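You operate a simulated robot arm through the tools that you are given. There is no shell and no other tool.

The job below is to be done with a simulated two-armed robot. You get a single attempt, and the scene is never put back.

TASK
On the top of the plank bench, fold the blue cloth in half, so that its two short edges meet.

It is judged by the outcome, as a careful person would: the job done as asked, and still so three seconds after it is handed in. It fails if anything else is knocked over, pushed out of place, dropped, spilled or broken. Flat cloth is picked up by pressing the open fingertips on it (5 to 10 N) and closing them slowly along it; thin cloth reads only 2 to 8 mm in the jaws.

THE ROBOT
Two 6-joint arms with two-finger parallel grippers on one trunk, on a base that moves. Base frame: it is fixed to the floor where the robot stands at the start and does not move with it; the origin is under the middle of the robot, x ahead of it, y to its left, z up. Lengths are in m, angles in rad, forces in N, time in s.
The left shoulder is at the start at [-0.089, 0.177, 0.806], the right one opposite. With the tool pointing down near the work surface each hand reaches from about 0.1 to 0.72 m from the robot's upright axis, wherever it stands, measured 20 degrees to its own side. Places, roughly: top of the plank bench [1, 0, 0.8]. Payload 1.57 kg a hand.
The tool frame of a hand sits at the grasp point between the pads (the TCP): z along the fingers, y along the line on which they close. The tips reach 0.03 m beyond it. The gripper opens to 0.08 m. The fingers are 0.017 m wide and 0.012 m thick; the gripper's body (0.04 by 0.082 m) begins 0.08 m behind the TCP.
Orientation is that of the tool frame in the base frame, as a unit quaternion [x, y, z, w]. With the fingers straight down and closing along the base's y, the tool's x points along the base's -x, its y along +y and its z along -z.

THE INTERFACE
- The arms move only by the tool step_arm. It takes "left_moves", "right_moves" or both (then of equal length, played together; a hand with none holds still); each is a list of rows, each a list of 7 numbers: the shift along the tool's x, y, z in m, then the turn, a rotation vector about the tool's x, y, z in rad, then the closure, from 0 (fully open) to 1 (shut). In form: [[dx, dy, dz, ax, ay, az, gripper], ...]. A call has 1 to 20 rows; each row shifts and turns the commanded pose from where the row before left it, along the tool's axes as they then stand. Rows are played at 5 a second. More than 0.05 m and 0.15 rad between two rows, or a gripper value outside its range, and nothing of the call is played. Where a pose cannot be reached the arm comes as near as it can. A force on the tool above 40 N (or 10 N above the force at the start of the call, whichever is more), or a blocked arm, ends the call early, and 0.2 s more pass. The fingers move at their own pace (about 0.072 m/s each) and stop on an object; they squeeze with about 30 N. The grip force told is the motor's: it shows also when the fingers shut on nothing. Time passes only in rows, and 0.2 s behind the last, so rows that do not move let the fingers close. It gives the time, the measured TCP pose, the force on the tool (base axes), the opening and the grip force at its end, in the units of the frame above (readings bear some noise), with the torque about the TCP (base axes, N m) and any sound that the robot's microphone picked up.
- Cameras (640 x 400 px; columns grow to the right, rows downward): "scene" is now at [0.0378, -0.002, 1.5276]; the picture's right is [-0.17, -0.98, 0.00], its down [-0.84, 0.15, -0.52] and it looks along [0.51, -0.09, -0.85] (base axes); focal length 276 px, centre (320, 200). "left" rides on the left gripper at [0.072, 0.007, -0.122] in its tool frame; the picture's right is [-0.09, 1.00, 0.00], its down [-0.84, -0.08, -0.54] and it looks along [-0.54, -0.05, 0.84] (tool axes); focal length 238 px, centre (320, 200). "right" rides on the right gripper at [0.072, -0.007, -0.122] in its tool frame; the picture's right is [0.09, 1.00, 0.00], its down [-0.84, 0.08, -0.54] and it looks along [-0.54, 0.05, 0.84] (tool axes); focal length 238 px, centre (320, 200). There is no depth. A picture from a camera that has moved, and an enlarged one, comes with that camera's place and axes in the base frame and with its lens. The place of the scene camera against the robot may be out by one fixed shift of up to 0.025 m in any direction.
- get_image(camera): a new picture of that camera. The clock stands still meanwhile.
- lift_body(by): moves the trunk up (or, below 0, down) by that many m; the arms and the scene camera ride with it, the base frame stays. It gives what a move gives, with no picture.
- steer(legs): drives the robot by 1 to 6 legs, each [ahead, left, turn to the left] in m, m and rad, along the robot's own axes; the way and the turn of a leg run together, so that a leg with both is an arc; at most 1.5 m and 3.142 rad a leg. The arms and the cameras ride along, it lands a little off, and it stops where it bumps. It gives what a move gives.
- aim_head(pan, tilt): turns the head with the scene camera to pan (to the left, within 2.496 rad either way) and tilt (down, from -0.506 to 1.204), counted from straight ahead of the robot (the tilt from the chest, where the trunk bows). It gives what a move gives.
- zoom(camera, box): a new picture of the part [left, top, right, bottom] of that camera's present view, enlarged. The clock stands still meanwhile.
- sign_off(): hands the job in; it is judged then, once.

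Nothing tells you exact positions but the pictures and the camera data. Unless the task says otherwise, let go and move clear before handing in.

The tools are called by a JSON object that holds its "fn" and its "kwargs". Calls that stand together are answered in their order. step_arm: Moves the arms, as the interface text tells. Its arguments: {"type":"object","properties":{"left_moves":{"type":"array"},"right_moves":{"type":"array"}},"required":[]} The other tools are called the same way: lift_body (by) moves the trunk up or down; steer (legs) drives the base; aim_head (pan, tilt) turns the head that bears the scene camera; get_image (camera) takes a picture; zoom (camera, box) takes an enlarged picture of a part of a camera's view; sign_off () hands the job in.

At the start:

```text
t: 0.0
left_position: [0.4284, 0.1534, 1.0319]
left_tool_rot: [0.0, 1.0, 0.0, -0.001]
left_ft_force: [0.3, -0.4, -0.1]
left_torque: [0.01, -0.01, -0.05]
left_opening: 0.0799
left_grasp_force: 0.1
right_position: [0.4771, -0.2044, 1.0104]
right_tool_rot: [0.0, 1.0, 0.0, 0.0]
right_ft_force: [0.7, -0.7, 0.6]
right_torque: [-0.04, -0.03, 0.02]
right_opening: 0.08
right_grasp_force: 0.1
trunk travel left (down, up): [-0.25, 0.078]
robot x, y, heading: [0.0036, 0.0016, -0.002]
head pan, tilt (commanded): [-0.175, 1.021]
```

scene: 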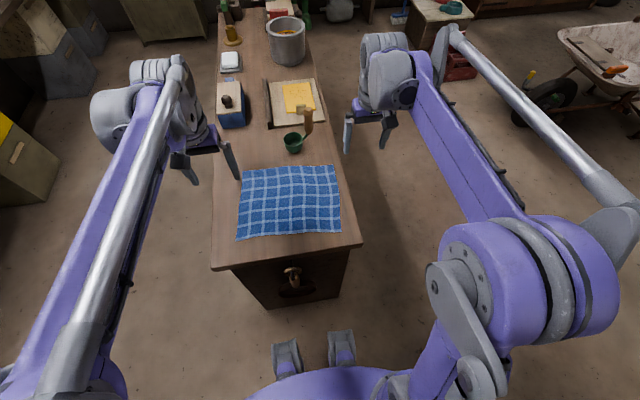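
right: 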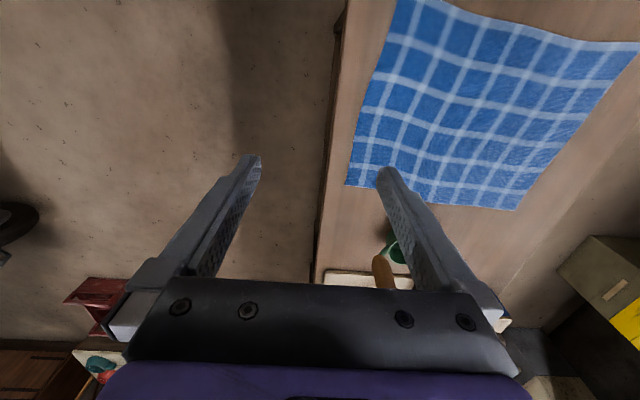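
left: 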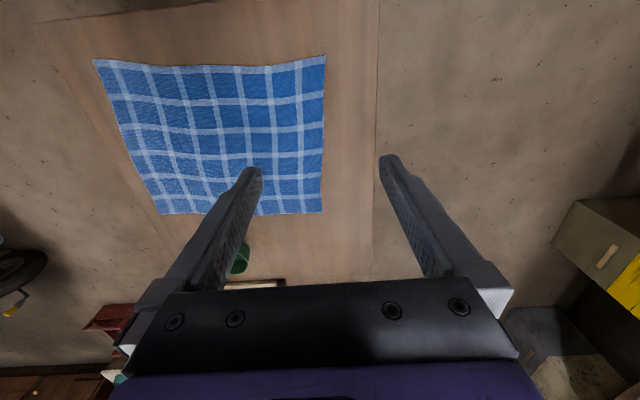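

I see the blue checked cloth at the near end of the bench, with its short edges facing left and right: about 0.30 m along y and 0.245 m along x, turned roughly −0.1 rad. I'll look closer at the cloth and its surroundings before planning a move to the bench's right side.

{"fn": "zoom", "kwargs": {"camera": "scene", "box": [200, 90, 380, 290]}}

{"fn": "zoom", "kwargs": {"camera": "scene", "box": [200, 0, 380, 160]}}

{"fn": "get_image", "kwargs": {"camera": "scene"}}

```text
2.00 times, centred on (290, 190) of scene
camera zoom: at [0.0378, -0.002, 1.5276], right [-0.17, -0.98, 0.0], down [-0.84, 0.15, -0.52], along [0.51, -0.09, -0.85], focal length 553 px, centre (380, 220)
```

zoom: 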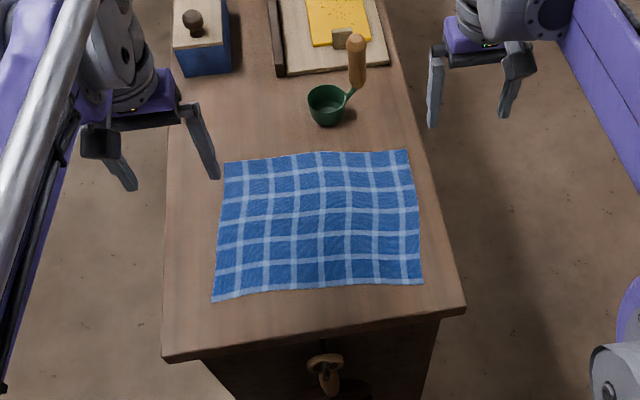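

```text
2.50 times, centred on (290, 80) of scene
camera zoom: at [0.0378, -0.002, 1.5276], right [-0.17, -0.98, 0.0], down [-0.84, 0.15, -0.52], along [0.51, -0.09, -0.85], focal length 691 px, centre (395, 500)
```

zoom: 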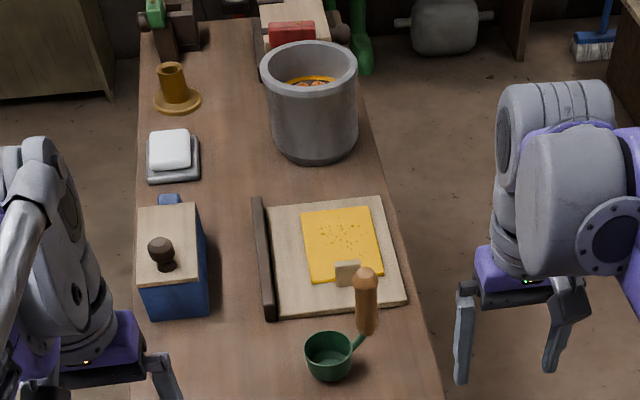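

```text
taken
camera scene: at [0.0378, -0.002, 1.5276], right [-0.17, -0.98, 0.0], down [-0.84, 0.15, -0.52], along [0.51, -0.09, -0.85], focal length 276 px, centre (320, 200)
```

scene: 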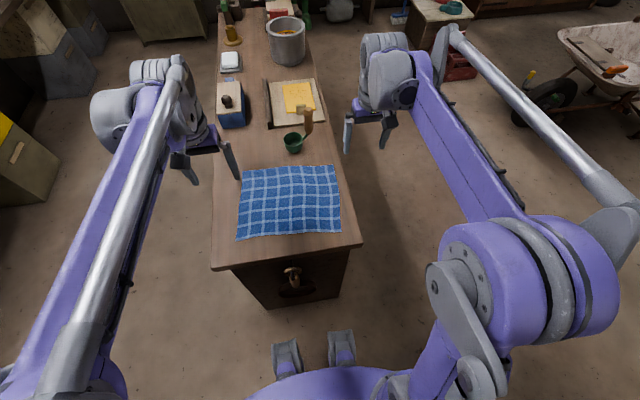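

The cloth corners, worked out from the left hand camera, are about (0.368,0.166), (0.613,0.140), (0.586,-0.157) and (0.344,-0.129). I'll drive round to the bench's right side and face along the cloth's long axis, so both hands can take the far short edge and fold it towards the robot.

{"fn": "steer", "kwargs": {"legs": [[-0.1, 0, 0], [0, -0.78, 0], [0.53, 0, 0], [0, 0, 1.475]]}}

```text
t: 14.4
left_position: [0.3145, -0.353, 1.0316]
left_tool_rot: [-0.674, 0.739, -0.001, 0.0]
left_ft_force: [-0.5, -0.5, 0.7]
left_torque: [0.05, -0.01, 0.0]
left_opening: 0.0798
left_grasp_force: 0.1
right_position: [0.6761, -0.3372, 1.0115]
right_tool_rot: [-0.675, 0.738, 0.001, 0.0]
right_ft_force: [-0.6, 0.8, -0.3]
right_torque: [-0.02, 0.03, 0.0]
right_opening: 0.0799
right_grasp_force: 0.1
trunk travel left (down, up): [-0.25, 0.078]
robot x, y, heading: [0.4293, -0.7944, 1.48]
head pan, tilt (commanded): [-0.175, 1.021]
```

The robot now stands at (0.429, -0.794), facing along the cloth's long axis. I'll bring the hands in and up so they stay clear of the scoop handle, then drive ahead.

{"fn": "step_arm", "kwargs": {"left_moves": [[0, -0.01, -0.03, 0, 0, 0, 0], [0, -0.01, -0.03, 0, 0, 0, 0], [0, -0.01, -0.02, 0, 0, 0, 0], [0, 0, 0, 0, 0, 0, 0]], "right_moves": [[0, 0.03, -0.03, 0, 0, 0, 0], [0, 0.03, -0.03, 0, 0, 0, 0], [0, 0.03, -0.04, 0, 0, 0, 0], [0, 0, 0, 0, 0, 0, 0]]}}

{"fn": "steer", "kwargs": {"legs": [[0.28, 0.0235, 0]]}}

{"fn": "aim_head", "kwargs": {"pan": 0, "tilt": 0.95}}

{"fn": "get_image", "kwargs": {"camera": "scene"}}

{"fn": "get_image", "kwargs": {"camera": "left"}}

{"fn": "get_image", "kwargs": {"camera": "right"}}

```text
t: 15.4
left_position: [0.3461, -0.3582, 1.1117]
left_tool_rot: [-0.674, 0.739, 0.0, 0.001]
left_ft_force: [-0.2, 0.4, 0.4]
left_torque: [0.0, 0.03, -0.02]
left_opening: 0.0797
left_grasp_force: 0.1
right_position: [0.5849, -0.3266, 1.1123]
right_tool_rot: [-0.675, 0.738, 0.0, -0.001]
right_ft_force: [0.1, -0.2, -0.4]
right_torque: [0.01, -0.01, 0.0]
right_opening: 0.08
right_grasp_force: 0.0
trunk travel left (down, up): [-0.25, 0.078]
robot x, y, heading: [0.4295, -0.7919, 1.482]
head pan, tilt (commanded): [-0.175, 1.021]
```

```text
t: 17.4
left_position: [0.3498, -0.0771, 1.1112]
left_tool_rot: [-0.674, 0.739, -0.001, 0.0]
left_ft_force: [1.2, -0.4, 0.0]
left_torque: [-0.03, 0.02, -0.02]
left_opening: 0.0801
left_grasp_force: 0.1
right_position: [0.5891, -0.0462, 1.111]
right_tool_rot: [-0.674, 0.739, 0.0, 0.0]
right_ft_force: [0.1, 0.1, -0.1]
right_torque: [-0.02, -0.02, -0.01]
right_opening: 0.0799
right_grasp_force: 0.0
trunk travel left (down, up): [-0.25, 0.078]
robot x, y, heading: [0.432, -0.5136, 1.478]
head pan, tilt (commanded): [-0.175, 1.021]
```

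```text
t: 18.1
left_position: [0.3495, -0.0779, 1.1113]
left_tool_rot: [-0.673, 0.74, 0.0, 0.0]
left_ft_force: [0.2, -0.3, 0.1]
left_torque: [-0.02, -0.03, 0.01]
left_opening: 0.0801
left_grasp_force: 0.0
right_position: [0.5889, -0.0486, 1.1097]
right_tool_rot: [-0.674, 0.739, 0.001, 0.0]
right_ft_force: [-0.3, 1.7, -0.3]
right_torque: [0.03, -0.01, 0.02]
right_opening: 0.0799
right_grasp_force: 0.2
trunk travel left (down, up): [-0.25, 0.078]
robot x, y, heading: [0.4304, -0.513, 1.481]
head pan, tilt (commanded): [0.0, 0.949]
```

```text
taken
camera scene: at [0.4464, -0.4718, 1.5326], right [1.0, -0.09, 0.0], down [-0.08, -0.81, -0.58], along [0.05, 0.58, -0.81], focal length 276 px, centre (320, 200)
```

scene: 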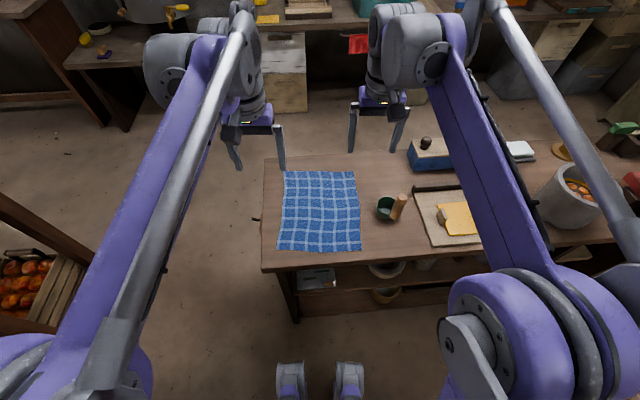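

```text
taken
camera left: at [0.3365, -0.1486, 1.2346], right [-0.98, 0.18, 0.0], down [0.15, 0.83, 0.54], along [0.1, 0.53, -0.84], focal length 238 px, centre (320, 200)
```

left: 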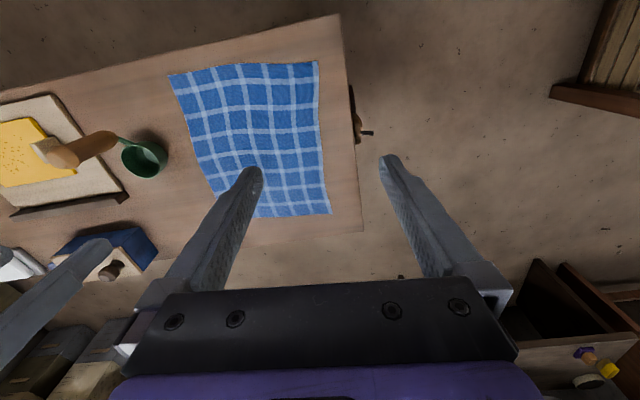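

```text
taken
camera right: at [0.5896, -0.1193, 1.2328], right [-1.0, 0.0, 0.0], down [0.0, 0.84, 0.54], along [0.0, 0.54, -0.84], focal length 238 px, centre (320, 200)
```

right: 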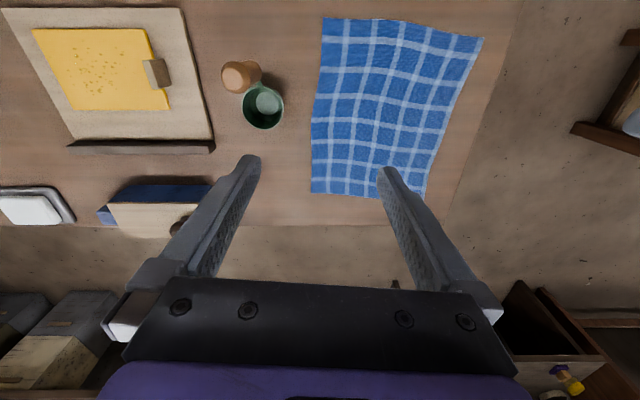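

The hand cameras agree: in the robot's own frame the far short edge is about 0.669 m ahead, the near one 0.372 m, and the sides are at ±0.121 m. First I'll rehearse the final tilted placing pose in free air above the near edge, to see whether the arms can reach it.

{"fn": "step_arm", "kwargs": {"left_moves": [[0.0105, -0.0075, 0.045, 0, 0, 0, 0], [0.0105, -0.0075, 0.045, 0, 0, 0, 0], [0.0105, -0.0075, 0.045, 0, 0, 0, 0], [0.0105, -0.0075, 0.035, 0, 0, 0, 0], [0, 0, 0, 0, -0.15, 0, 0], [0, 0, 0, 0, -0.15, 0, 0], [0, 0, 0, 0, -0.15, 0, 0], [0, 0, 0, 0, -0.15, 0, 0], [0, 0, 0, 0, -0.15, 0, 0], [0, 0, 0, 0, -0.15, 0, 0], [0, 0, 0, 0, -0.15, 0, 0], [0, 0, 0, 0, 0, 0, 0]], "right_moves": [[0.023, 0.006, 0.04, 0, 0, 0, 0], [0.023, 0.006, 0.045, 0, 0, 0, 0], [0.023, 0.006, 0.045, 0, 0, 0, 0], [0.023, 0.006, 0.04, 0, 0, 0, 0], [0, 0, 0, 0, -0.15, 0, 0], [0, 0, 0, 0, -0.15, 0, 0], [0, 0, 0, 0, -0.15, 0, 0], [0, 0, 0, 0, -0.15, 0, 0], [0, 0, 0, 0, -0.15, 0, 0], [0, 0, 0, 0, -0.15, 0, 0], [0, 0, 0, 0, -0.15, 0, 0], [0, 0, 0, 0, 0, 0, 0]]}}

{"fn": "get_image", "kwargs": {"camera": "scene"}}

```text
refused: row 2 steps farther than a row can; nothing moved
```

```text
taken
camera scene: at [0.4464, -0.4718, 1.5326], right [1.0, -0.09, 0.0], down [-0.08, -0.81, -0.58], along [0.05, 0.58, -0.81], focal length 276 px, centre (320, 200)
```

scene: 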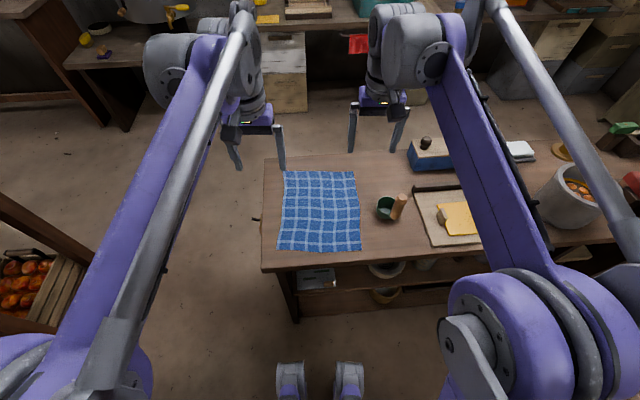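

The call was refused because one step was too long, and nothing moved. I'll repeat the rehearsal with smaller rows.

{"fn": "step_arm", "kwargs": {"left_moves": [[0.0084, -0.006, 0.036, 0, 0, 0, 0], [0.0084, -0.006, 0.036, 0, 0, 0, 0], [0.0084, -0.006, 0.036, 0, 0, 0, 0], [0.0084, -0.006, 0.036, 0, 0, 0, 0], [0.0084, -0.006, 0.036, 0, 0, 0, 0], [0, 0, 0, 0, -0.15, 0, 0], [0, 0, 0, 0, -0.15, 0, 0], [0, 0, 0, 0, -0.15, 0, 0], [0, 0, 0, 0, -0.15, 0, 0], [0, 0, 0, 0, -0.15, 0, 0], [0, 0, 0, 0, -0.15, 0, 0], [0, 0, 0, 0, -0.15, 0, 0], [0, 0, 0, 0, 0, 0, 0]], "right_moves": [[0.0186, 0.005, 0.036, 0, 0, 0, 0], [0.0186, 0.005, 0.036, 0, 0, 0, 0], [0.0186, 0.005, 0.036, 0, 0, 0, 0], [0.0186, 0.005, 0.036, 0, 0, 0, 0], [0.0186, 0.005, 0.036, 0, 0, 0, 0], [0, 0, 0, 0, -0.15, 0, 0], [0, 0, 0, 0, -0.15, 0, 0], [0, 0, 0, 0, -0.15, 0, 0], [0, 0, 0, 0, -0.15, 0, 0], [0, 0, 0, 0, -0.15, 0, 0], [0, 0, 0, 0, -0.15, 0, 0], [0, 0, 0, 0, -0.15, 0, 0], [0, 0, 0, 0, 0, 0, 0]]}}

{"fn": "get_image", "kwargs": {"camera": "scene"}}

```text
t: 20.9
left_position: [0.3744, -0.1222, 0.9321]
left_tool_rot: [-0.583, 0.64, 0.338, 0.371]
left_ft_force: [0.5, -0.2, -0.9]
left_torque: [0.01, 0.02, 0.03]
left_opening: 0.0799
left_grasp_force: 0.0
right_position: [0.5566, -0.1384, 0.9305]
right_tool_rot: [-0.583, 0.639, 0.338, 0.37]
right_ft_force: [-0.9, 0.8, -0.4]
right_torque: [0.02, -0.02, -0.01]
right_opening: 0.0798
right_grasp_force: 0.1
trunk travel left (down, up): [-0.25, 0.078]
robot x, y, heading: [0.432, -0.5185, 1.476]
head pan, tilt (commanded): [0.0, 0.949]
```

```text
taken
camera scene: at [0.4463, -0.4721, 1.5326], right [1.0, -0.09, 0.0], down [-0.07, -0.81, -0.58], along [0.05, 0.58, -0.81], focal length 276 px, centre (320, 200)
```

scene: 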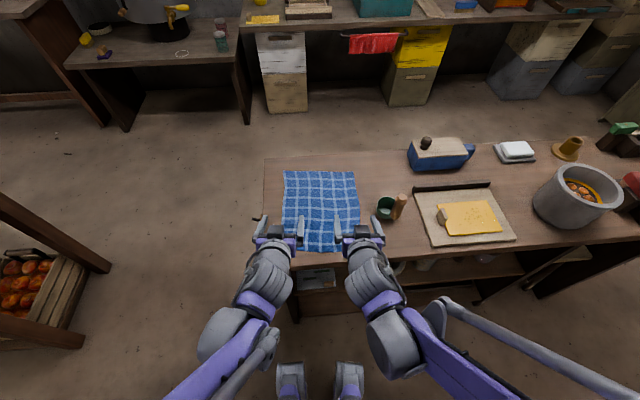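

Both hands reach the 60° tilted pose. I'll check it lower, just above the bench, and look at the clearance there.

{"fn": "step_arm", "kwargs": {"left_moves": [[0.026, 0, 0.0149, 0, 0, 0, 0], [0.026, 0, 0.0149, 0, 0, 0, 0], [0.013, 0, 0.0075, 0, 0, 0, 0], [0, 0, 0, 0, 0, 0, 0]], "right_moves": [[0.026, 0, 0.0149, 0, 0, 0, 0], [0.026, 0, 0.0149, 0, 0, 0, 0], [0.013, 0, 0.0075, 0, 0, 0, 0], [0, 0, 0, 0, 0, 0, 0]]}}

{"fn": "get_image", "kwargs": {"camera": "left"}}

{"fn": "get_image", "kwargs": {"camera": "right"}}

{"fn": "zoom", "kwargs": {"camera": "scene", "box": [220, 140, 420, 300]}}

```text
t: 21.9
left_position: [0.3759, -0.1233, 0.8573]
left_tool_rot: [-0.583, 0.639, 0.338, 0.371]
left_ft_force: [0.4, 0.1, -0.2]
left_torque: [-0.02, 0.02, -0.03]
left_opening: 0.08
left_grasp_force: 0.0
right_position: [0.5561, -0.1378, 0.8562]
right_tool_rot: [-0.583, 0.639, 0.338, 0.37]
right_ft_force: [-0.1, 0.7, 0.4]
right_torque: [0.03, 0.0, 0.02]
right_opening: 0.08
right_grasp_force: 0.2
trunk travel left (down, up): [-0.25, 0.078]
robot x, y, heading: [0.4311, -0.5138, 1.481]
head pan, tilt (commanded): [0.0, 0.949]
```

```text
taken
camera left: at [0.3563, -0.263, 0.8558], right [-0.99, 0.14, 0.08], down [0.07, -0.06, 1.0], along [0.14, 0.99, 0.05], focal length 238 px, centre (320, 200)
```

left: 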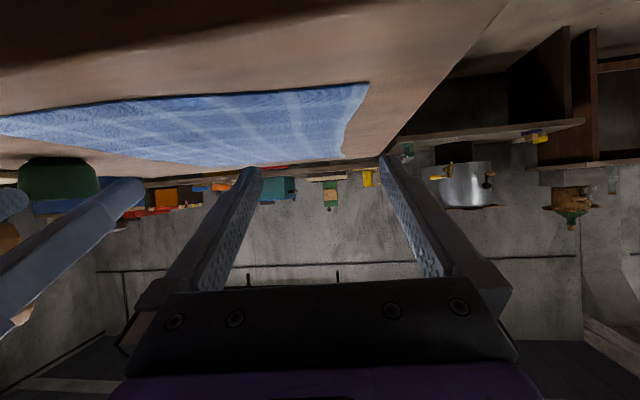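

```text
taken
camera right: at [0.5494, -0.2796, 0.8545], right [-1.0, 0.05, -0.08], down [-0.08, -0.05, 1.0], along [0.04, 1.0, 0.05], focal length 238 px, centre (320, 200)
```

right: 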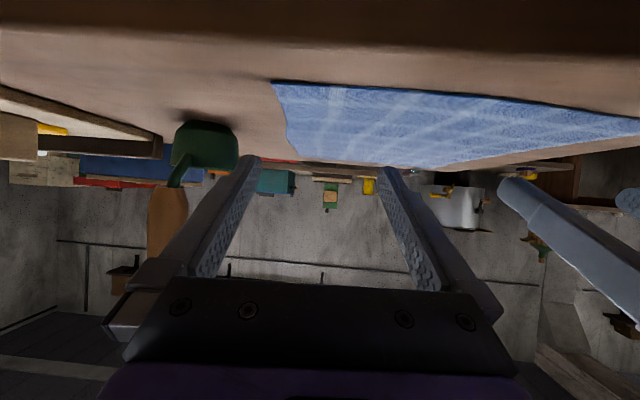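

```text
2.50 times, centred on (320, 220) of scene
camera zoom: at [0.4463, -0.4723, 1.5326], right [1.0, -0.09, 0.0], down [-0.07, -0.81, -0.58], along [0.05, 0.58, -0.81], focal length 691 px, centre (320, 150)
```

zoom: 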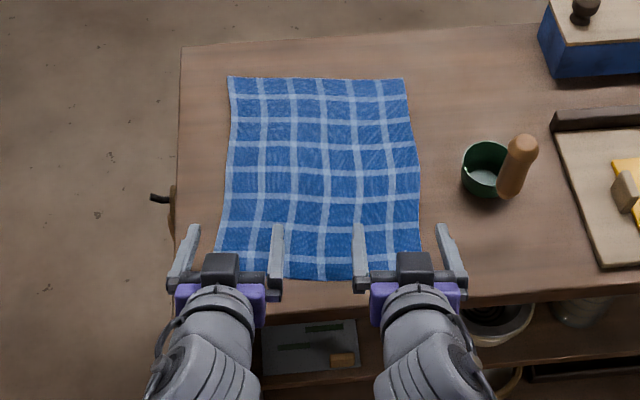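

The arms reach the placing pose with good clearance. I'll go back up, straighten the hands, and move out to hover above the far short edge with the fingers opened to about 3 cm.

{"fn": "step_arm", "kwargs": {"left_moves": [[-0.026, 0, -0.0149, 0, 0, 0, 0.3], [-0.026, 0, -0.0149, 0, 0, 0, 0.6], [-0.013, 0, -0.0075, 0, 0, 0, 0.625], [0, 0, 0, 0, 0.15, 0, 0.625], [0, 0, 0, 0, 0.15, 0, 0.625], [0, 0, 0, 0, 0.15, 0, 0.625], [0, 0, 0, 0, 0.15, 0, 0.625], [0, 0, 0, 0, 0.15, 0, 0.625], [0, 0, 0, 0, 0.15, 0, 0.625], [0, 0, 0, 0, 0.15, 0, 0.625], [-0.039, 0.0006, 0, 0, 0, 0, 0.625], [-0.039, 0.0006, 0, 0, 0, 0, 0.625], [-0.039, 0.0006, 0, 0, 0, 0, 0.625], [-0.039, 0.0006, 0, 0, 0, 0, 0.625], [-0.039, 0.0006, 0, 0, 0, 0, 0.625], [-0.039, 0.0006, 0.015, 0, 0, 0, 0.625], [-0.039, 0.0006, 0.015, 0, 0, 0, 0.625], [0, 0, 0, 0, 0, 0, 0.625]], "right_moves": [[-0.026, 0, -0.0149, 0, 0, 0, 0.3], [-0.026, 0, -0.0149, 0, 0, 0, 0.6], [-0.013, 0, -0.0075, 0, 0, 0, 0.625], [0, 0, 0, 0, 0.15, 0, 0.625], [0, 0, 0, 0, 0.15, 0, 0.625], [0, 0, 0, 0, 0.15, 0, 0.625], [0, 0, 0, 0, 0.15, 0, 0.625], [0, 0, 0, 0, 0.15, 0, 0.625], [0, 0, 0, 0, 0.15, 0, 0.625], [0, 0, 0, 0, 0.15, 0, 0.625], [-0.0388, -0.0005, 0, 0, 0, 0, 0.625], [-0.0388, -0.0005, 0, 0, 0, 0, 0.625], [-0.0388, -0.0005, 0, 0, 0, 0, 0.625], [-0.0388, -0.0005, 0, 0, 0, 0, 0.625], [-0.0388, -0.0005, 0, 0, 0, 0, 0.625], [-0.0388, -0.0005, 0.015, 0, 0, 0, 0.625], [-0.0388, -0.0005, 0.015, 0, 0, 0, 0.625], [0, 0, 0, 0, 0, 0, 0.625]]}}

{"fn": "get_image", "kwargs": {"camera": "left"}}

{"fn": "get_image", "kwargs": {"camera": "right"}}

{"fn": "zoom", "kwargs": {"camera": "scene", "box": [220, 120, 420, 280]}}

```text
t: 25.7
left_position: [0.3956, 0.149, 0.9031]
left_tool_rot: [-0.674, 0.739, 0.0, 0.0]
left_ft_force: [-0.4, -0.3, -0.7]
left_torque: [0.04, -0.02, -0.02]
left_opening: 0.0302
left_grasp_force: 0.1
right_position: [0.5867, 0.1305, 0.9037]
right_tool_rot: [-0.673, 0.739, 0.0, 0.001]
right_ft_force: [-0.4, 1.1, -0.3]
right_torque: [0.02, 0.02, 0.01]
right_opening: 0.0298
right_grasp_force: 0.2
trunk travel left (down, up): [-0.25, 0.078]
robot x, y, heading: [0.4309, -0.5105, 1.482]
head pan, tilt (commanded): [0.0, 0.949]
```

```text
taken
camera left: at [0.3831, 0.0776, 1.0264], right [-0.98, 0.18, 0.0], down [0.15, 0.83, 0.54], along [0.1, 0.53, -0.84], focal length 238 px, centre (320, 200)
```

left: 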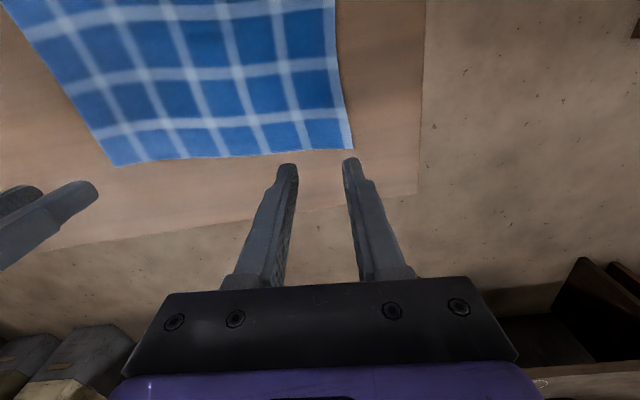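

```text
taken
camera right: at [0.5854, 0.0584, 1.0258], right [-1.0, 0.0, 0.0], down [0.0, 0.84, 0.54], along [0.0, 0.54, -0.84], focal length 238 px, centre (320, 200)
```

right: 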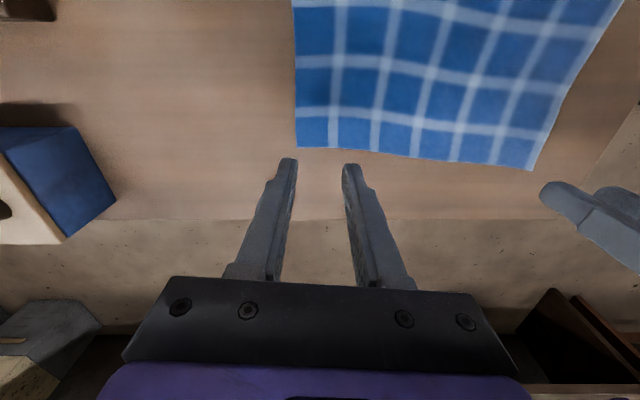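

```text
2.50 times, centred on (320, 200) of scene
camera zoom: at [0.4461, -0.4741, 1.5327], right [1.0, -0.09, 0.0], down [-0.07, -0.81, -0.58], along [0.05, 0.58, -0.81], focal length 691 px, centre (320, 200)
```

zoom: 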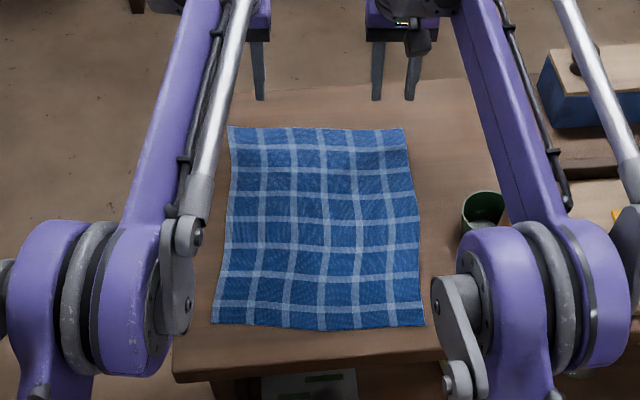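

The corners check out: the left hand sits at 0.656 m ahead and the right at 0.655 m, against the edge at about 0.669 m. I'll nudge the hands slightly inward and descend close to the cloth.

{"fn": "step_arm", "kwargs": {"left_moves": [[0, -0.001, 0.02, 0, 0, 0, 0.625], [0, -0.001, 0.02, 0, 0, 0, 0.625], [0, 0, 0.015, 0, 0, 0, 0.625], [0, 0, 0.005, 0, 0, 0, 0.625], [0, 0, 0, 0, 0, 0, 0.625]], "right_moves": [[0, 0.003, 0.02, 0, 0, 0, 0.625], [0, 0.003, 0.02, 0, 0, 0, 0.625], [0, 0, 0.015, 0, 0, 0, 0.625], [0, 0, 0.005, 0, 0, 0, 0.625], [0, 0, 0, 0, 0, 0, 0.625]]}}

{"fn": "get_image", "kwargs": {"camera": "left"}}

{"fn": "get_image", "kwargs": {"camera": "right"}}

```text
t: 26.9
left_position: [0.3987, 0.1497, 0.8438]
left_tool_rot: [-0.674, 0.739, 0.001, 0.0]
left_ft_force: [-0.5, 0.4, -0.5]
left_torque: [0.02, 0.02, -0.03]
left_opening: 0.03
left_grasp_force: 0.0
right_position: [0.58, 0.1333, 0.8418]
right_tool_rot: [-0.674, 0.739, 0.001, 0.0]
right_ft_force: [-0.4, -0.5, -0.7]
right_torque: [0.01, 0.0, -0.03]
right_opening: 0.0298
right_grasp_force: 0.1
trunk travel left (down, up): [-0.25, 0.078]
robot x, y, heading: [0.4327, -0.516, 1.484]
head pan, tilt (commanded): [0.0, 0.949]
```

```text
taken
camera left: at [0.3853, 0.0791, 0.9656], right [-0.98, 0.18, 0.0], down [0.15, 0.83, 0.54], along [0.1, 0.53, -0.84], focal length 238 px, centre (320, 200)
```

left: 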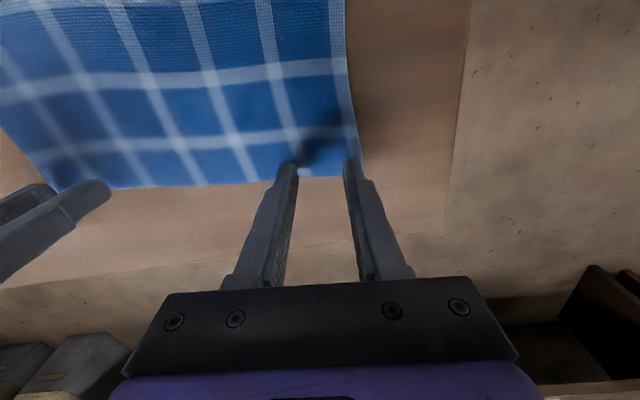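

```text
taken
camera right: at [0.579, 0.061, 0.9634], right [-1.0, 0.0, 0.0], down [0.0, 0.84, 0.54], along [0.0, 0.54, -0.84], focal length 238 px, centre (320, 200)
```

right: 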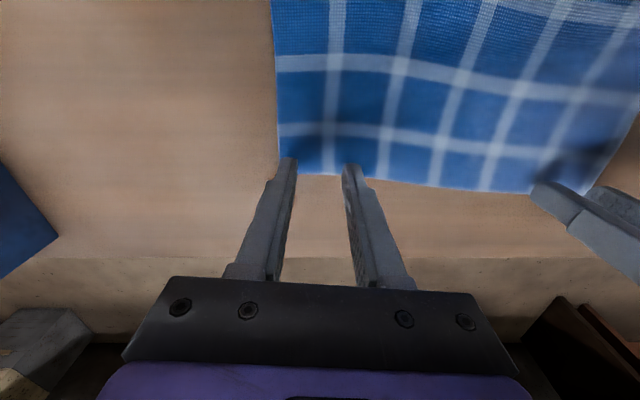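

The fingertips hover about 1 cm above the cloth, just inside the far corners. I'll lower them slowly to find contact.

{"fn": "step_arm", "kwargs": {"left_moves": [[0, 0, 0.004, 0, 0, 0, 0.625], [0, 0, 0.003, 0, 0, 0, 0.625], [0, 0, 0.002, 0, 0, 0, 0.625], [0, 0, 0, 0, 0, 0, 0.625]], "right_moves": [[0, 0, 0.004, 0, 0, 0, 0.625], [0, 0, 0.003, 0, 0, 0, 0.625], [0, 0, 0.002, 0, 0, 0, 0.625], [0, 0, 0, 0, 0, 0, 0.625]]}}

```text
t: 27.9
left_position: [0.4, 0.1507, 0.8336]
left_tool_rot: [-0.674, 0.739, -0.001, 0.0]
left_ft_force: [0.2, -0.8, 0.2]
left_torque: [0.0, 0.0, 0.01]
left_opening: 0.0301
left_grasp_force: 0.0
right_position: [0.5778, 0.1325, 0.8323]
right_tool_rot: [-0.674, 0.739, 0.0, 0.0]
right_ft_force: [0.5, 0.5, 0.4]
right_torque: [-0.06, -0.03, 0.01]
right_opening: 0.0301
right_grasp_force: 0.1
trunk travel left (down, up): [-0.25, 0.078]
robot x, y, heading: [0.4278, -0.5124, 1.482]
head pan, tilt (commanded): [0.0, 0.949]
```

No contact yet; the tips are 2 to 4 mm above the nominal surface. I'll keep lowering in 1 to 2 mm steps.

{"fn": "step_arm", "kwargs": {"left_moves": [[0, 0, 0.0015, 0, 0, 0, 0.625], [0, 0, 0.0015, 0, 0, 0, 0.625], [0, 0, 0, 0, 0, 0, 0.625]], "right_moves": [[0, 0, 0.0015, 0, 0, 0, 0.625], [0, 0, 0.0015, 0, 0, 0, 0.625], [0, 0, 0, 0, 0, 0, 0.625]]}}

```text
t: 28.7
left_position: [0.3977, 0.1479, 0.8315]
left_tool_rot: [-0.674, 0.739, 0.001, 0.001]
left_ft_force: [0.9, 1.4, 6.9]
left_torque: [0.07, 0.03, -0.02]
left_opening: 0.0301
left_grasp_force: 0.1
right_position: [0.579, 0.1318, 0.8326]
right_tool_rot: [-0.674, 0.739, 0.002, 0.001]
right_ft_force: [1.1, 7.6, 26.8]
right_torque: [0.2, -0.07, -0.02]
right_opening: 0.0298
right_grasp_force: 0.1
trunk travel left (down, up): [-0.25, 0.078]
robot x, y, heading: [0.4305, -0.5145, 1.479]
head pan, tilt (commanded): [0.0, 0.949]
```

Contact: the left hand presses with 7 N, which is right, and the right hand with 27 N, which is too much. I'll raise the right hand slightly.

{"fn": "step_arm", "kwargs": {"right_moves": [[0, 0, -0.001, 0, 0, 0, 0.625], [0, 0, -0.0005, 0, 0, 0, 0.625], [0, 0, 0, 0, 0, 0, 0.625]]}}

```text
t: 29.5
left_position: [0.3974, 0.1484, 0.8307]
left_tool_rot: [-0.674, 0.739, 0.001, 0.0]
left_ft_force: [-0.3, 3.3, 18.3]
left_torque: [0.18, 0.09, -0.02]
left_opening: 0.0297
left_grasp_force: 0.1
right_position: [0.5793, 0.1324, 0.8306]
right_tool_rot: [-0.674, 0.739, 0.001, 0.001]
right_ft_force: [-0.7, 2.6, 10.9]
right_torque: [0.09, 0.0, -0.01]
right_opening: 0.0299
right_grasp_force: 0.1
trunk travel left (down, up): [-0.25, 0.078]
robot x, y, heading: [0.4349, -0.5121, 1.475]
head pan, tilt (commanded): [0.0, 0.949]
```

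The left hand settled to 18 N and the right to 11 N. I'll ease both off a little to get into the 5–10 N range.

{"fn": "step_arm", "kwargs": {"left_moves": [[0, 0, -0.001, 0, 0, 0, 0.625], [0, 0, 0, 0, 0, 0, 0.625], [0, 0, 0, 0, 0, 0, 0.625]], "right_moves": [[0, 0, -0.0002, 0, 0, 0, 0.625], [0, 0, 0, 0, 0, 0, 0.625], [0, 0, 0, 0, 0, 0, 0.625]]}}

```text
t: 30.3
left_position: [0.3979, 0.1479, 0.8307]
left_tool_rot: [-0.674, 0.739, 0.001, 0.0]
left_ft_force: [-0.7, 0.8, 14.8]
left_torque: [0.06, 0.09, -0.03]
left_opening: 0.0298
left_grasp_force: 0.1
right_position: [0.579, 0.1311, 0.8307]
right_tool_rot: [-0.674, 0.739, 0.001, 0.0]
right_ft_force: [-0.7, 0.6, 4.6]
right_torque: [0.06, 0.0, 0.0]
right_opening: 0.0299
right_grasp_force: 0.1
trunk travel left (down, up): [-0.25, 0.078]
robot x, y, heading: [0.4332, -0.515, 1.482]
head pan, tilt (commanded): [0.0, 0.949]
```

{"fn": "step_arm", "kwargs": {"left_moves": [[0, 0, -0.0005, 0, 0, 0, 0.625], [0, 0, 0, 0, 0, 0, 0.625], [0, 0, 0, 0, 0, 0, 0.625], [0, 0, 0, 0, 0, 0, 0.625]], "right_moves": [[0, 0, 0.0004, 0, 0, 0, 0.625], [0, 0, 0, 0, 0, 0, 0.625], [0, 0, 0, 0, 0, 0, 0.625], [0, 0, 0, 0, 0, 0, 0.625]]}}

```text
t: 31.3
left_position: [0.3969, 0.1487, 0.831]
left_tool_rot: [-0.674, 0.739, 0.0, 0.001]
left_ft_force: [0.9, -0.7, 5.1]
left_torque: [-0.01, -0.03, 0.01]
left_opening: 0.03
left_grasp_force: 0.0
right_position: [0.5782, 0.1305, 0.8316]
right_tool_rot: [-0.674, 0.739, 0.001, 0.0]
right_ft_force: [-2.4, 1.7, 10.8]
right_torque: [0.06, 0.05, 0.0]
right_opening: 0.0301
right_grasp_force: 0.1
trunk travel left (down, up): [-0.25, 0.078]
robot x, y, heading: [0.4296, -0.5136, 1.479]
head pan, tilt (commanded): [0.0, 0.949]
```

Now 5 N on the left and 11 N on the right. I'll close both grippers slowly, moving the hands inward so the inner fingers stay put on the cloth.

{"fn": "step_arm", "kwargs": {"left_moves": [[0, -0.001, 0.0003, 0, 0, 0, 0.65], [0, -0.001, 0, 0, 0, 0, 0.675], [0, -0.001, 0, 0, 0, 0, 0.7], [0, -0.001, 0, 0, 0, 0, 0.725], [0, -0.001, 0, 0, 0, 0, 0.75], [0, -0.001, 0, 0, 0, 0, 0.775], [0, -0.001, 0, 0, 0, 0, 0.8], [0, -0.001, 0, 0, 0, 0, 0.825], [0, -0.001, 0, 0, 0, 0, 0.85], [0, -0.001, 0, 0, 0, 0, 0.875], [0, -0.001, 0, 0, 0, 0, 0.9], [0, -0.001, 0, 0, 0, 0, 0.925], [0, -0.001, 0, 0, 0, 0, 0.95], [0, 0, 0, 0, 0, 0, 0.975], [0, 0, 0, 0, 0, 0, 1.0], [0, 0, 0, 0, 0, 0, 1.0], [0, 0, 0, 0, 0, 0, 1.0]], "right_moves": [[0, 0.001, 0, 0, 0, 0, 0.65], [0, 0.001, 0, 0, 0, 0, 0.675], [0, 0.001, 0, 0, 0, 0, 0.7], [0, 0.001, 0, 0, 0, 0, 0.725], [0, 0.001, 0, 0, 0, 0, 0.75], [0, 0.001, 0, 0, 0, 0, 0.775], [0, 0.001, 0, 0, 0, 0, 0.8], [0, 0.001, 0, 0, 0, 0, 0.825], [0, 0.001, 0, 0, 0, 0, 0.85], [0, 0.001, 0, 0, 0, 0, 0.875], [0, 0.001, 0, 0, 0, 0, 0.9], [0, 0.001, 0, 0, 0, 0, 0.925], [0, 0.001, 0, 0, 0, 0, 0.95], [0, 0, 0, 0, 0, 0, 0.975], [0, 0, 0, 0, 0, 0, 1.0], [0, 0, 0, 0, 0, 0, 1.0], [0, 0, 0, 0, 0, 0, 1.0]]}}

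{"fn": "get_image", "kwargs": {"camera": "left"}}

{"fn": "get_image", "kwargs": {"camera": "right"}}

{"fn": "zoom", "kwargs": {"camera": "scene", "box": [220, 120, 420, 280]}}

```text
t: 34.9
left_position: [0.411, 0.1474, 0.8312]
left_tool_rot: [-0.674, 0.739, 0.001, 0.0]
left_ft_force: [-0.1, 0.5, 6.9]
left_torque: [0.01, 0.01, -0.01]
left_opening: 0.0
left_grasp_force: 21.8
right_position: [0.5663, 0.1322, 0.8326]
right_tool_rot: [-0.674, 0.739, 0.0, 0.0]
right_ft_force: [2.0, 2.1, 12.7]
right_torque: [0.02, -0.07, 0.01]
right_opening: 0.0021
right_grasp_force: 23.5
trunk travel left (down, up): [-0.25, 0.078]
robot x, y, heading: [0.4331, -0.5121, 1.478]
head pan, tilt (commanded): [0.0, 0.949]
```

```text
taken
camera left: at [0.3982, 0.0766, 0.9545], right [-0.98, 0.18, 0.0], down [0.15, 0.83, 0.54], along [0.1, 0.53, -0.84], focal length 238 px, centre (320, 200)
```

left: 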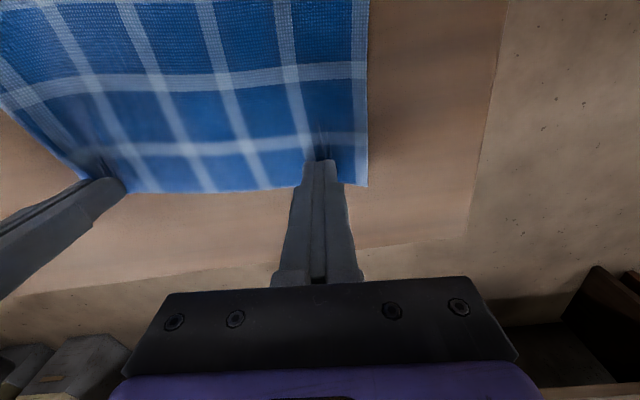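

```text
taken
camera right: at [0.5659, 0.0604, 0.9532], right [-1.0, 0.0, 0.0], down [0.0, 0.84, 0.54], along [0.0, 0.54, -0.84], focal length 238 px, centre (320, 200)
```

right: 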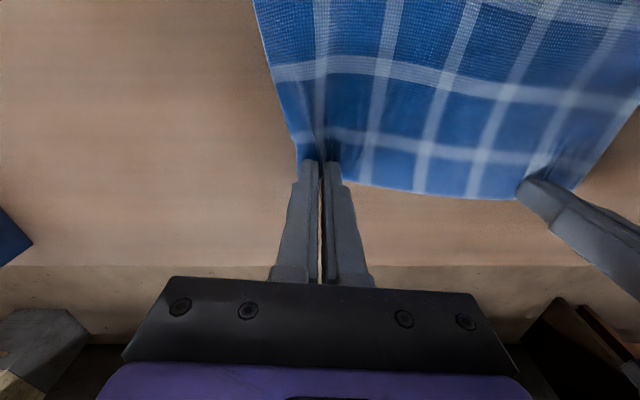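

```text
2.50 times, centred on (320, 200) of scene
camera zoom: at [0.4463, -0.4738, 1.5327], right [1.0, -0.09, 0.0], down [-0.07, -0.81, -0.58], along [0.05, 0.58, -0.81], focal length 691 px, centre (320, 200)
```

zoom: 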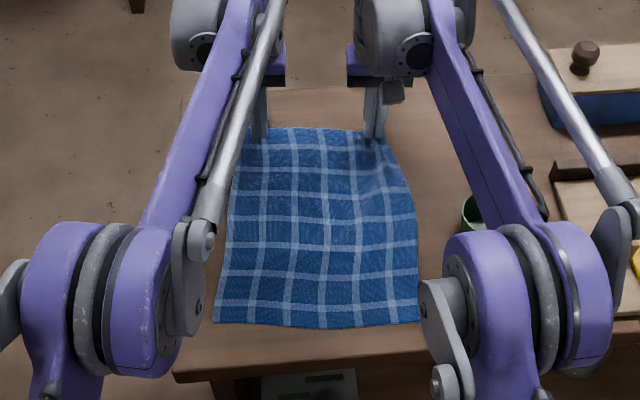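

The right hand has the cloth (2 mm in the jaws), but the left jaws slipped shut on nothing because the pressure was too light. I'll lift and reopen the left hand, then press again with about 10–12 N.

{"fn": "step_arm", "kwargs": {"left_moves": [[0, 0, -0.004, 0, 0, 0, 1.0], [0, 0, -0.004, 0, 0, 0, 0.8], [0, 0.003, 0, 0, 0, 0, 0.625], [0, 0, 0, 0, 0, 0, 0.625], [0, 0, 0.004, 0, 0, 0, 0.625], [0, 0, 0.003, 0, 0, 0, 0.625], [0, 0, 0.001, 0, 0, 0, 0.625], [0, 0, 0.0003, 0, 0, 0, 0.625], [0, 0, 0, 0, 0, 0, 0.625], [0, 0, 0, 0, 0, 0, 0.625]], "right_moves": [[0, 0, 0, 0, 0, 0, 1.0], [0, 0, 0, 0, 0, 0, 1.0], [0, 0, 0, 0, 0, 0, 1.0], [0, 0, 0, 0, 0, 0, 1.0], [0, 0, 0, 0, 0, 0, 1.0], [0, 0, 0, 0, 0, 0, 1.0], [0, 0, 0, 0, 0, 0, 1.0], [0, 0, 0, 0, 0, 0, 1.0], [0, 0, 0, 0, 0, 0, 1.0], [0, 0, 0, 0, 0, 0, 1.0]]}}

{"fn": "get_image", "kwargs": {"camera": "left"}}

```text
t: 37.1
left_position: [0.408, 0.1484, 0.8317]
left_tool_rot: [-0.674, 0.739, 0.001, 0.001]
left_ft_force: [-2.7, -3.1, 15.0]
left_torque: [0.01, 0.07, -0.01]
left_opening: 0.0301
left_grasp_force: 0.4
right_position: [0.5656, 0.1311, 0.8326]
right_tool_rot: [-0.674, 0.739, 0.001, 0.0]
right_ft_force: [1.6, 0.8, 5.9]
right_torque: [-0.02, -0.01, -0.02]
right_opening: 0.0022
right_grasp_force: 23.9
trunk travel left (down, up): [-0.25, 0.078]
robot x, y, heading: [0.4325, -0.5133, 1.475]
head pan, tilt (commanded): [0.0, 0.949]
```

```text
taken
camera left: at [0.3953, 0.0766, 0.9544], right [-0.98, 0.18, 0.0], down [0.15, 0.83, 0.54], along [0.1, 0.53, -0.84], focal length 238 px, centre (320, 200)
```

left: 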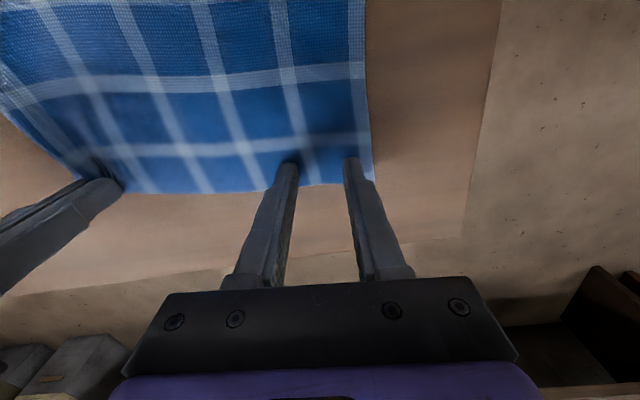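

The left hand now presses with 15 N on the cloth just inside the corner. I'll ease slightly and close slowly again.

{"fn": "step_arm", "kwargs": {"left_moves": [[0, 0, -0.0002, 0, 0, 0, 0.625], [0, -0.001, 0, 0, 0, 0, 0.65], [0, -0.001, 0, 0, 0, 0, 0.675], [0, -0.001, 0, 0, 0, 0, 0.7], [0, -0.001, 0, 0, 0, 0, 0.725], [0, -0.001, 0, 0, 0, 0, 0.75], [0, -0.001, 0, 0, 0, 0, 0.775], [0, -0.001, 0, 0, 0, 0, 0.8], [0, -0.001, 0, 0, 0, 0, 0.825], [0, -0.001, 0, 0, 0, 0, 0.85], [0, -0.001, 0, 0, 0, 0, 0.875], [0, -0.001, 0, 0, 0, 0, 0.9], [0, -0.001, 0, 0, 0, 0, 0.925], [0, 0, 0, 0, 0, 0, 0.95], [0, 0, 0, 0, 0, 0, 0.975], [0, 0, 0, 0, 0, 0, 1.0], [0, 0, 0, 0, 0, 0, 1.0], [0, 0, 0, 0, 0, 0, 1.0]]}}

{"fn": "get_image", "kwargs": {"camera": "left"}}

```text
t: 40.9
left_position: [0.4197, 0.1467, 0.8311]
left_tool_rot: [-0.673, 0.739, 0.001, 0.001]
left_ft_force: [-1.1, -0.9, 0.9]
left_torque: [0.02, 0.03, 0.02]
left_opening: 0.0058
left_grasp_force: 26.2
right_position: [0.5658, 0.1333, 0.8316]
right_tool_rot: [-0.674, 0.739, 0.002, 0.001]
right_ft_force: [-1.1, -3.4, 11.8]
right_torque: [-0.1, 0.03, 0.02]
right_opening: 0.0022
right_grasp_force: 23.6
trunk travel left (down, up): [-0.25, 0.078]
robot x, y, heading: [0.4321, -0.5127, 1.474]
head pan, tilt (commanded): [0.0, 0.949]
```

```text
taken
camera left: at [0.4073, 0.0757, 0.955], right [-0.98, 0.18, 0.0], down [0.15, 0.83, 0.54], along [0.1, 0.53, -0.84], focal length 238 px, centre (320, 200)
```

left: 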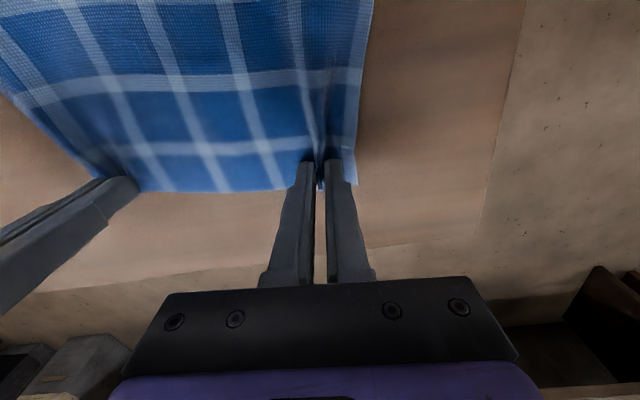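

Both hands now hold the cloth (5.8 mm and 2.2 mm in the jaws) at the corners of the far edge. I'll start the folding arc slowly and check that the grip holds.

{"fn": "step_arm", "kwargs": {"left_moves": [[0.0027, 0, -0.0107, 0, -0.0655, 0, 1], [0.0027, 0, -0.0107, 0, -0.0654, 0, 1], [0.0033, 0, -0.0107, 0, -0.0655, 0, 1], [0.0033, 0, -0.0107, 0, -0.0654, 0, 1], [0, 0, 0, 0, 0, 0, 1]], "right_moves": [[0.0027, 0, -0.0107, 0, -0.0655, 0, 1], [0.0027, 0, -0.0107, 0, -0.0654, 0, 1], [0.0033, 0, -0.0107, 0, -0.0655, 0, 1], [0.0033, 0, -0.0107, 0, -0.0654, 0, 1], [0, 0, 0, 0, 0, 0, 1]]}}

{"fn": "get_image", "kwargs": {"camera": "left"}}

{"fn": "get_image", "kwargs": {"camera": "right"}}

{"fn": "zoom", "kwargs": {"camera": "scene", "box": [220, 120, 420, 280]}}

```text
t: 42.1
left_position: [0.4203, 0.1306, 0.8707]
left_tool_rot: [-0.668, 0.733, 0.088, 0.096]
left_ft_force: [-0.1, -0.5, 0.5]
left_torque: [0.01, -0.01, 0.02]
left_opening: 0.0059
left_grasp_force: 25.9
right_position: [0.5636, 0.1177, 0.8711]
right_tool_rot: [-0.668, 0.733, 0.088, 0.097]
right_ft_force: [-0.4, 0.1, 0.1]
right_torque: [0.0, 0.01, 0.01]
right_opening: 0.0021
right_grasp_force: 23.7
trunk travel left (down, up): [-0.25, 0.078]
robot x, y, heading: [0.4328, -0.513, 1.48]
head pan, tilt (commanded): [0.0, 0.949]
```

```text
taken
camera left: at [0.4039, 0.0322, 0.9722], right [-0.98, 0.18, 0.02], down [0.14, 0.66, 0.74], along [0.12, 0.73, -0.67], focal length 238 px, centre (320, 200)
```

left: 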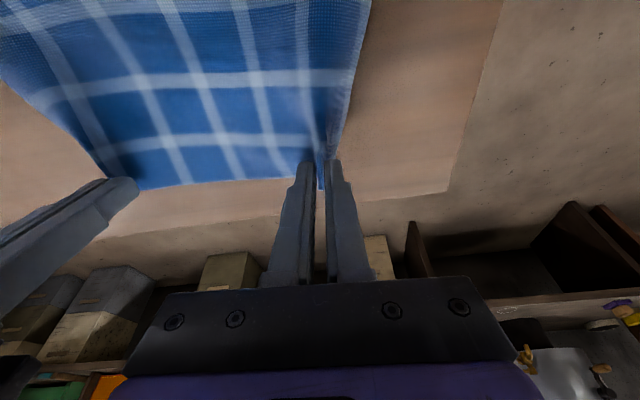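

```text
taken
camera right: at [0.5617, 0.0173, 0.9706], right [-1.0, 0.0, -0.02], down [-0.02, 0.67, 0.74], along [0.02, 0.74, -0.67], focal length 238 px, centre (320, 200)
```

right: 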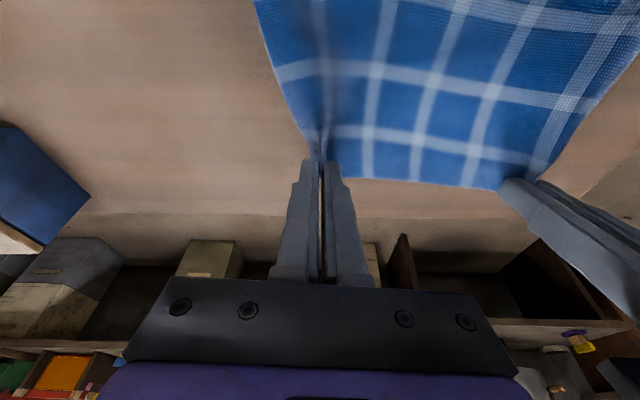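

```text
2.50 times, centred on (320, 200) of scene
camera zoom: at [0.4464, -0.4709, 1.5326], right [1.0, -0.09, 0.0], down [-0.08, -0.81, -0.58], along [0.05, 0.58, -0.81], focal length 691 px, centre (320, 200)
```

zoom: 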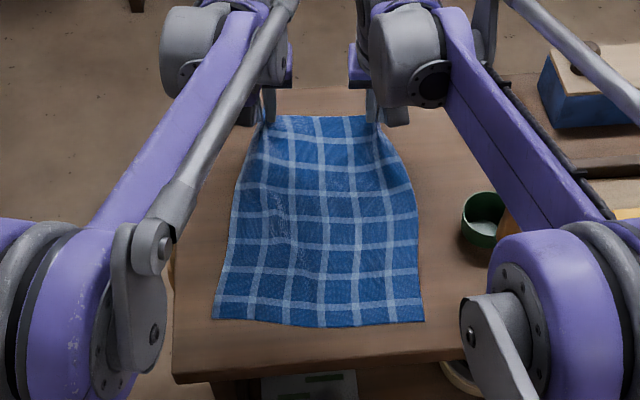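

Both corners are lifting together and the near edge of the cloth has not moved. I'll continue the arc over the fold line while tilting the hands.

{"fn": "step_arm", "kwargs": {"left_moves": [[0.0039, 0, -0.0107, 0, -0.0655, 0, 1], [0.0039, 0, -0.0107, 0, -0.0654, 0, 1], [0.0045, 0, -0.0107, 0, -0.0655, 0, 1], [0.0045, 0, -0.0107, 0, -0.0654, 0, 1], [0.005, 0, -0.0107, 0, -0.0655, 0, 1], [0.005, 0, -0.0107, 0, -0.0654, 0, 1], [0.0055, 0, -0.0107, 0, -0.0655, 0, 1], [0.0055, 0, -0.0107, 0, -0.0654, 0, 1], [0.006, 0, -0.0107, 0, -0.0655, 0, 1], [0.006, 0, -0.0107, 0, -0.0654, 0, 1], [0.0063, 0, -0.0107, 0, -0.0655, 0, 1], [0.0063, 0, -0.0107, 0, -0.0654, 0, 1], [0.0067, 0, -0.0106, 0, -0.0655, 0, 1], [0.0067, 0, -0.0106, 0, -0.0654, 0, 1], [0.007, 0, -0.0104, 0, -0.0655, 0, 1], [0.007, 0, -0.0104, 0, -0.0654, 0, 1], [0, 0, 0, 0, 0, 0, 1]], "right_moves": [[0.0039, 0, -0.0107, 0, -0.0655, 0, 1], [0.0039, 0, -0.0107, 0, -0.0654, 0, 1], [0.0045, 0, -0.0107, 0, -0.0655, 0, 1], [0.0045, 0, -0.0107, 0, -0.0654, 0, 1], [0.005, 0, -0.0107, 0, -0.0655, 0, 1], [0.005, 0, -0.0107, 0, -0.0654, 0, 1], [0.0055, 0, -0.0107, 0, -0.0655, 0, 1], [0.0055, 0, -0.0107, 0, -0.0654, 0, 1], [0.006, 0, -0.0107, 0, -0.0655, 0, 1], [0.006, 0, -0.0107, 0, -0.0654, 0, 1], [0.0063, 0, -0.0107, 0, -0.0655, 0, 1], [0.0063, 0, -0.0107, 0, -0.0654, 0, 1], [0.0067, 0, -0.0106, 0, -0.0655, 0, 1], [0.0067, 0, -0.0106, 0, -0.0654, 0, 1], [0.007, 0, -0.0104, 0, -0.0655, 0, 1], [0.007, 0, -0.0104, 0, -0.0654, 0, 1], [0, 0, 0, 0, 0, 0, 1]]}}

{"fn": "get_image", "kwargs": {"camera": "left"}}

{"fn": "get_image", "kwargs": {"camera": "right"}}

{"fn": "zoom", "kwargs": {"camera": "scene", "box": [220, 120, 420, 280]}}

```text
t: 45.7
left_position: [0.4032, -0.039, 0.9292]
left_tool_rot: [-0.534, 0.587, 0.41, 0.45]
left_ft_force: [0.5, -0.2, -0.5]
left_torque: [-0.01, 0.04, 0.01]
left_opening: 0.0056
left_grasp_force: 25.5
right_position: [0.548, -0.0508, 0.9278]
right_tool_rot: [-0.535, 0.586, 0.41, 0.449]
right_ft_force: [-0.7, 0.2, 0.4]
right_torque: [-0.02, 0.03, 0.01]
right_opening: 0.0021
right_grasp_force: 23.6
trunk travel left (down, up): [-0.25, 0.078]
robot x, y, heading: [0.432, -0.5154, 1.48]
head pan, tilt (commanded): [0.0, 0.949]
```

```text
taken
camera left: at [0.3844, -0.1729, 0.8921], right [-0.99, 0.12, 0.09], down [0.05, -0.31, 0.95], along [0.14, 0.94, 0.3], focal length 238 px, centre (320, 200)
```

left: 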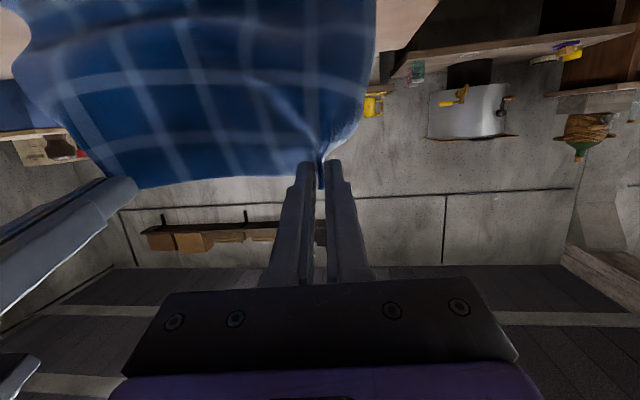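

```text
taken
camera right: at [0.5432, -0.187, 0.8895], right [-0.99, 0.07, -0.09], down [-0.11, -0.3, 0.95], along [0.04, 0.95, 0.3], focal length 238 px, centre (320, 200)
```

right: 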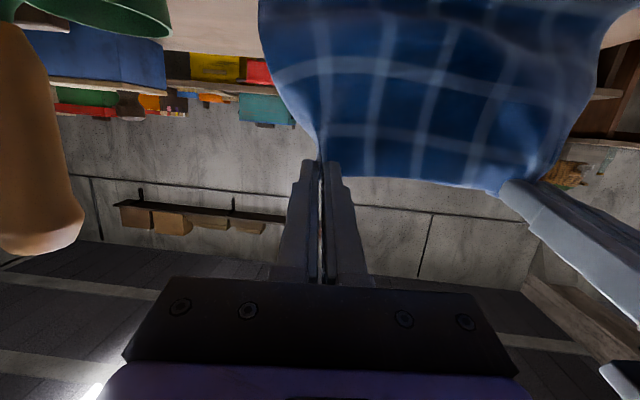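

```text
2.50 times, centred on (320, 200) of scene
camera zoom: at [0.4463, -0.4718, 1.5326], right [1.0, -0.09, 0.0], down [-0.07, -0.81, -0.58], along [0.05, 0.58, -0.81], focal length 691 px, centre (320, 200)
```

zoom: 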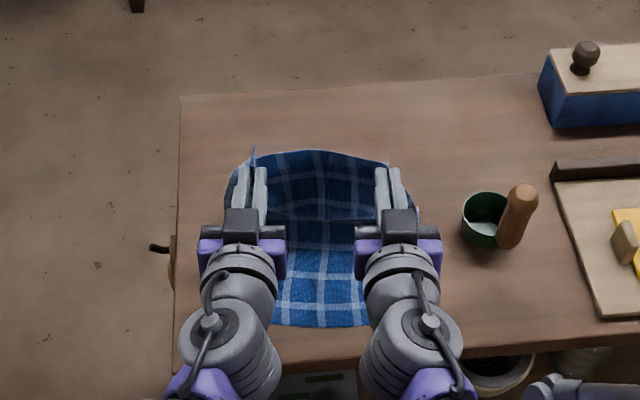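

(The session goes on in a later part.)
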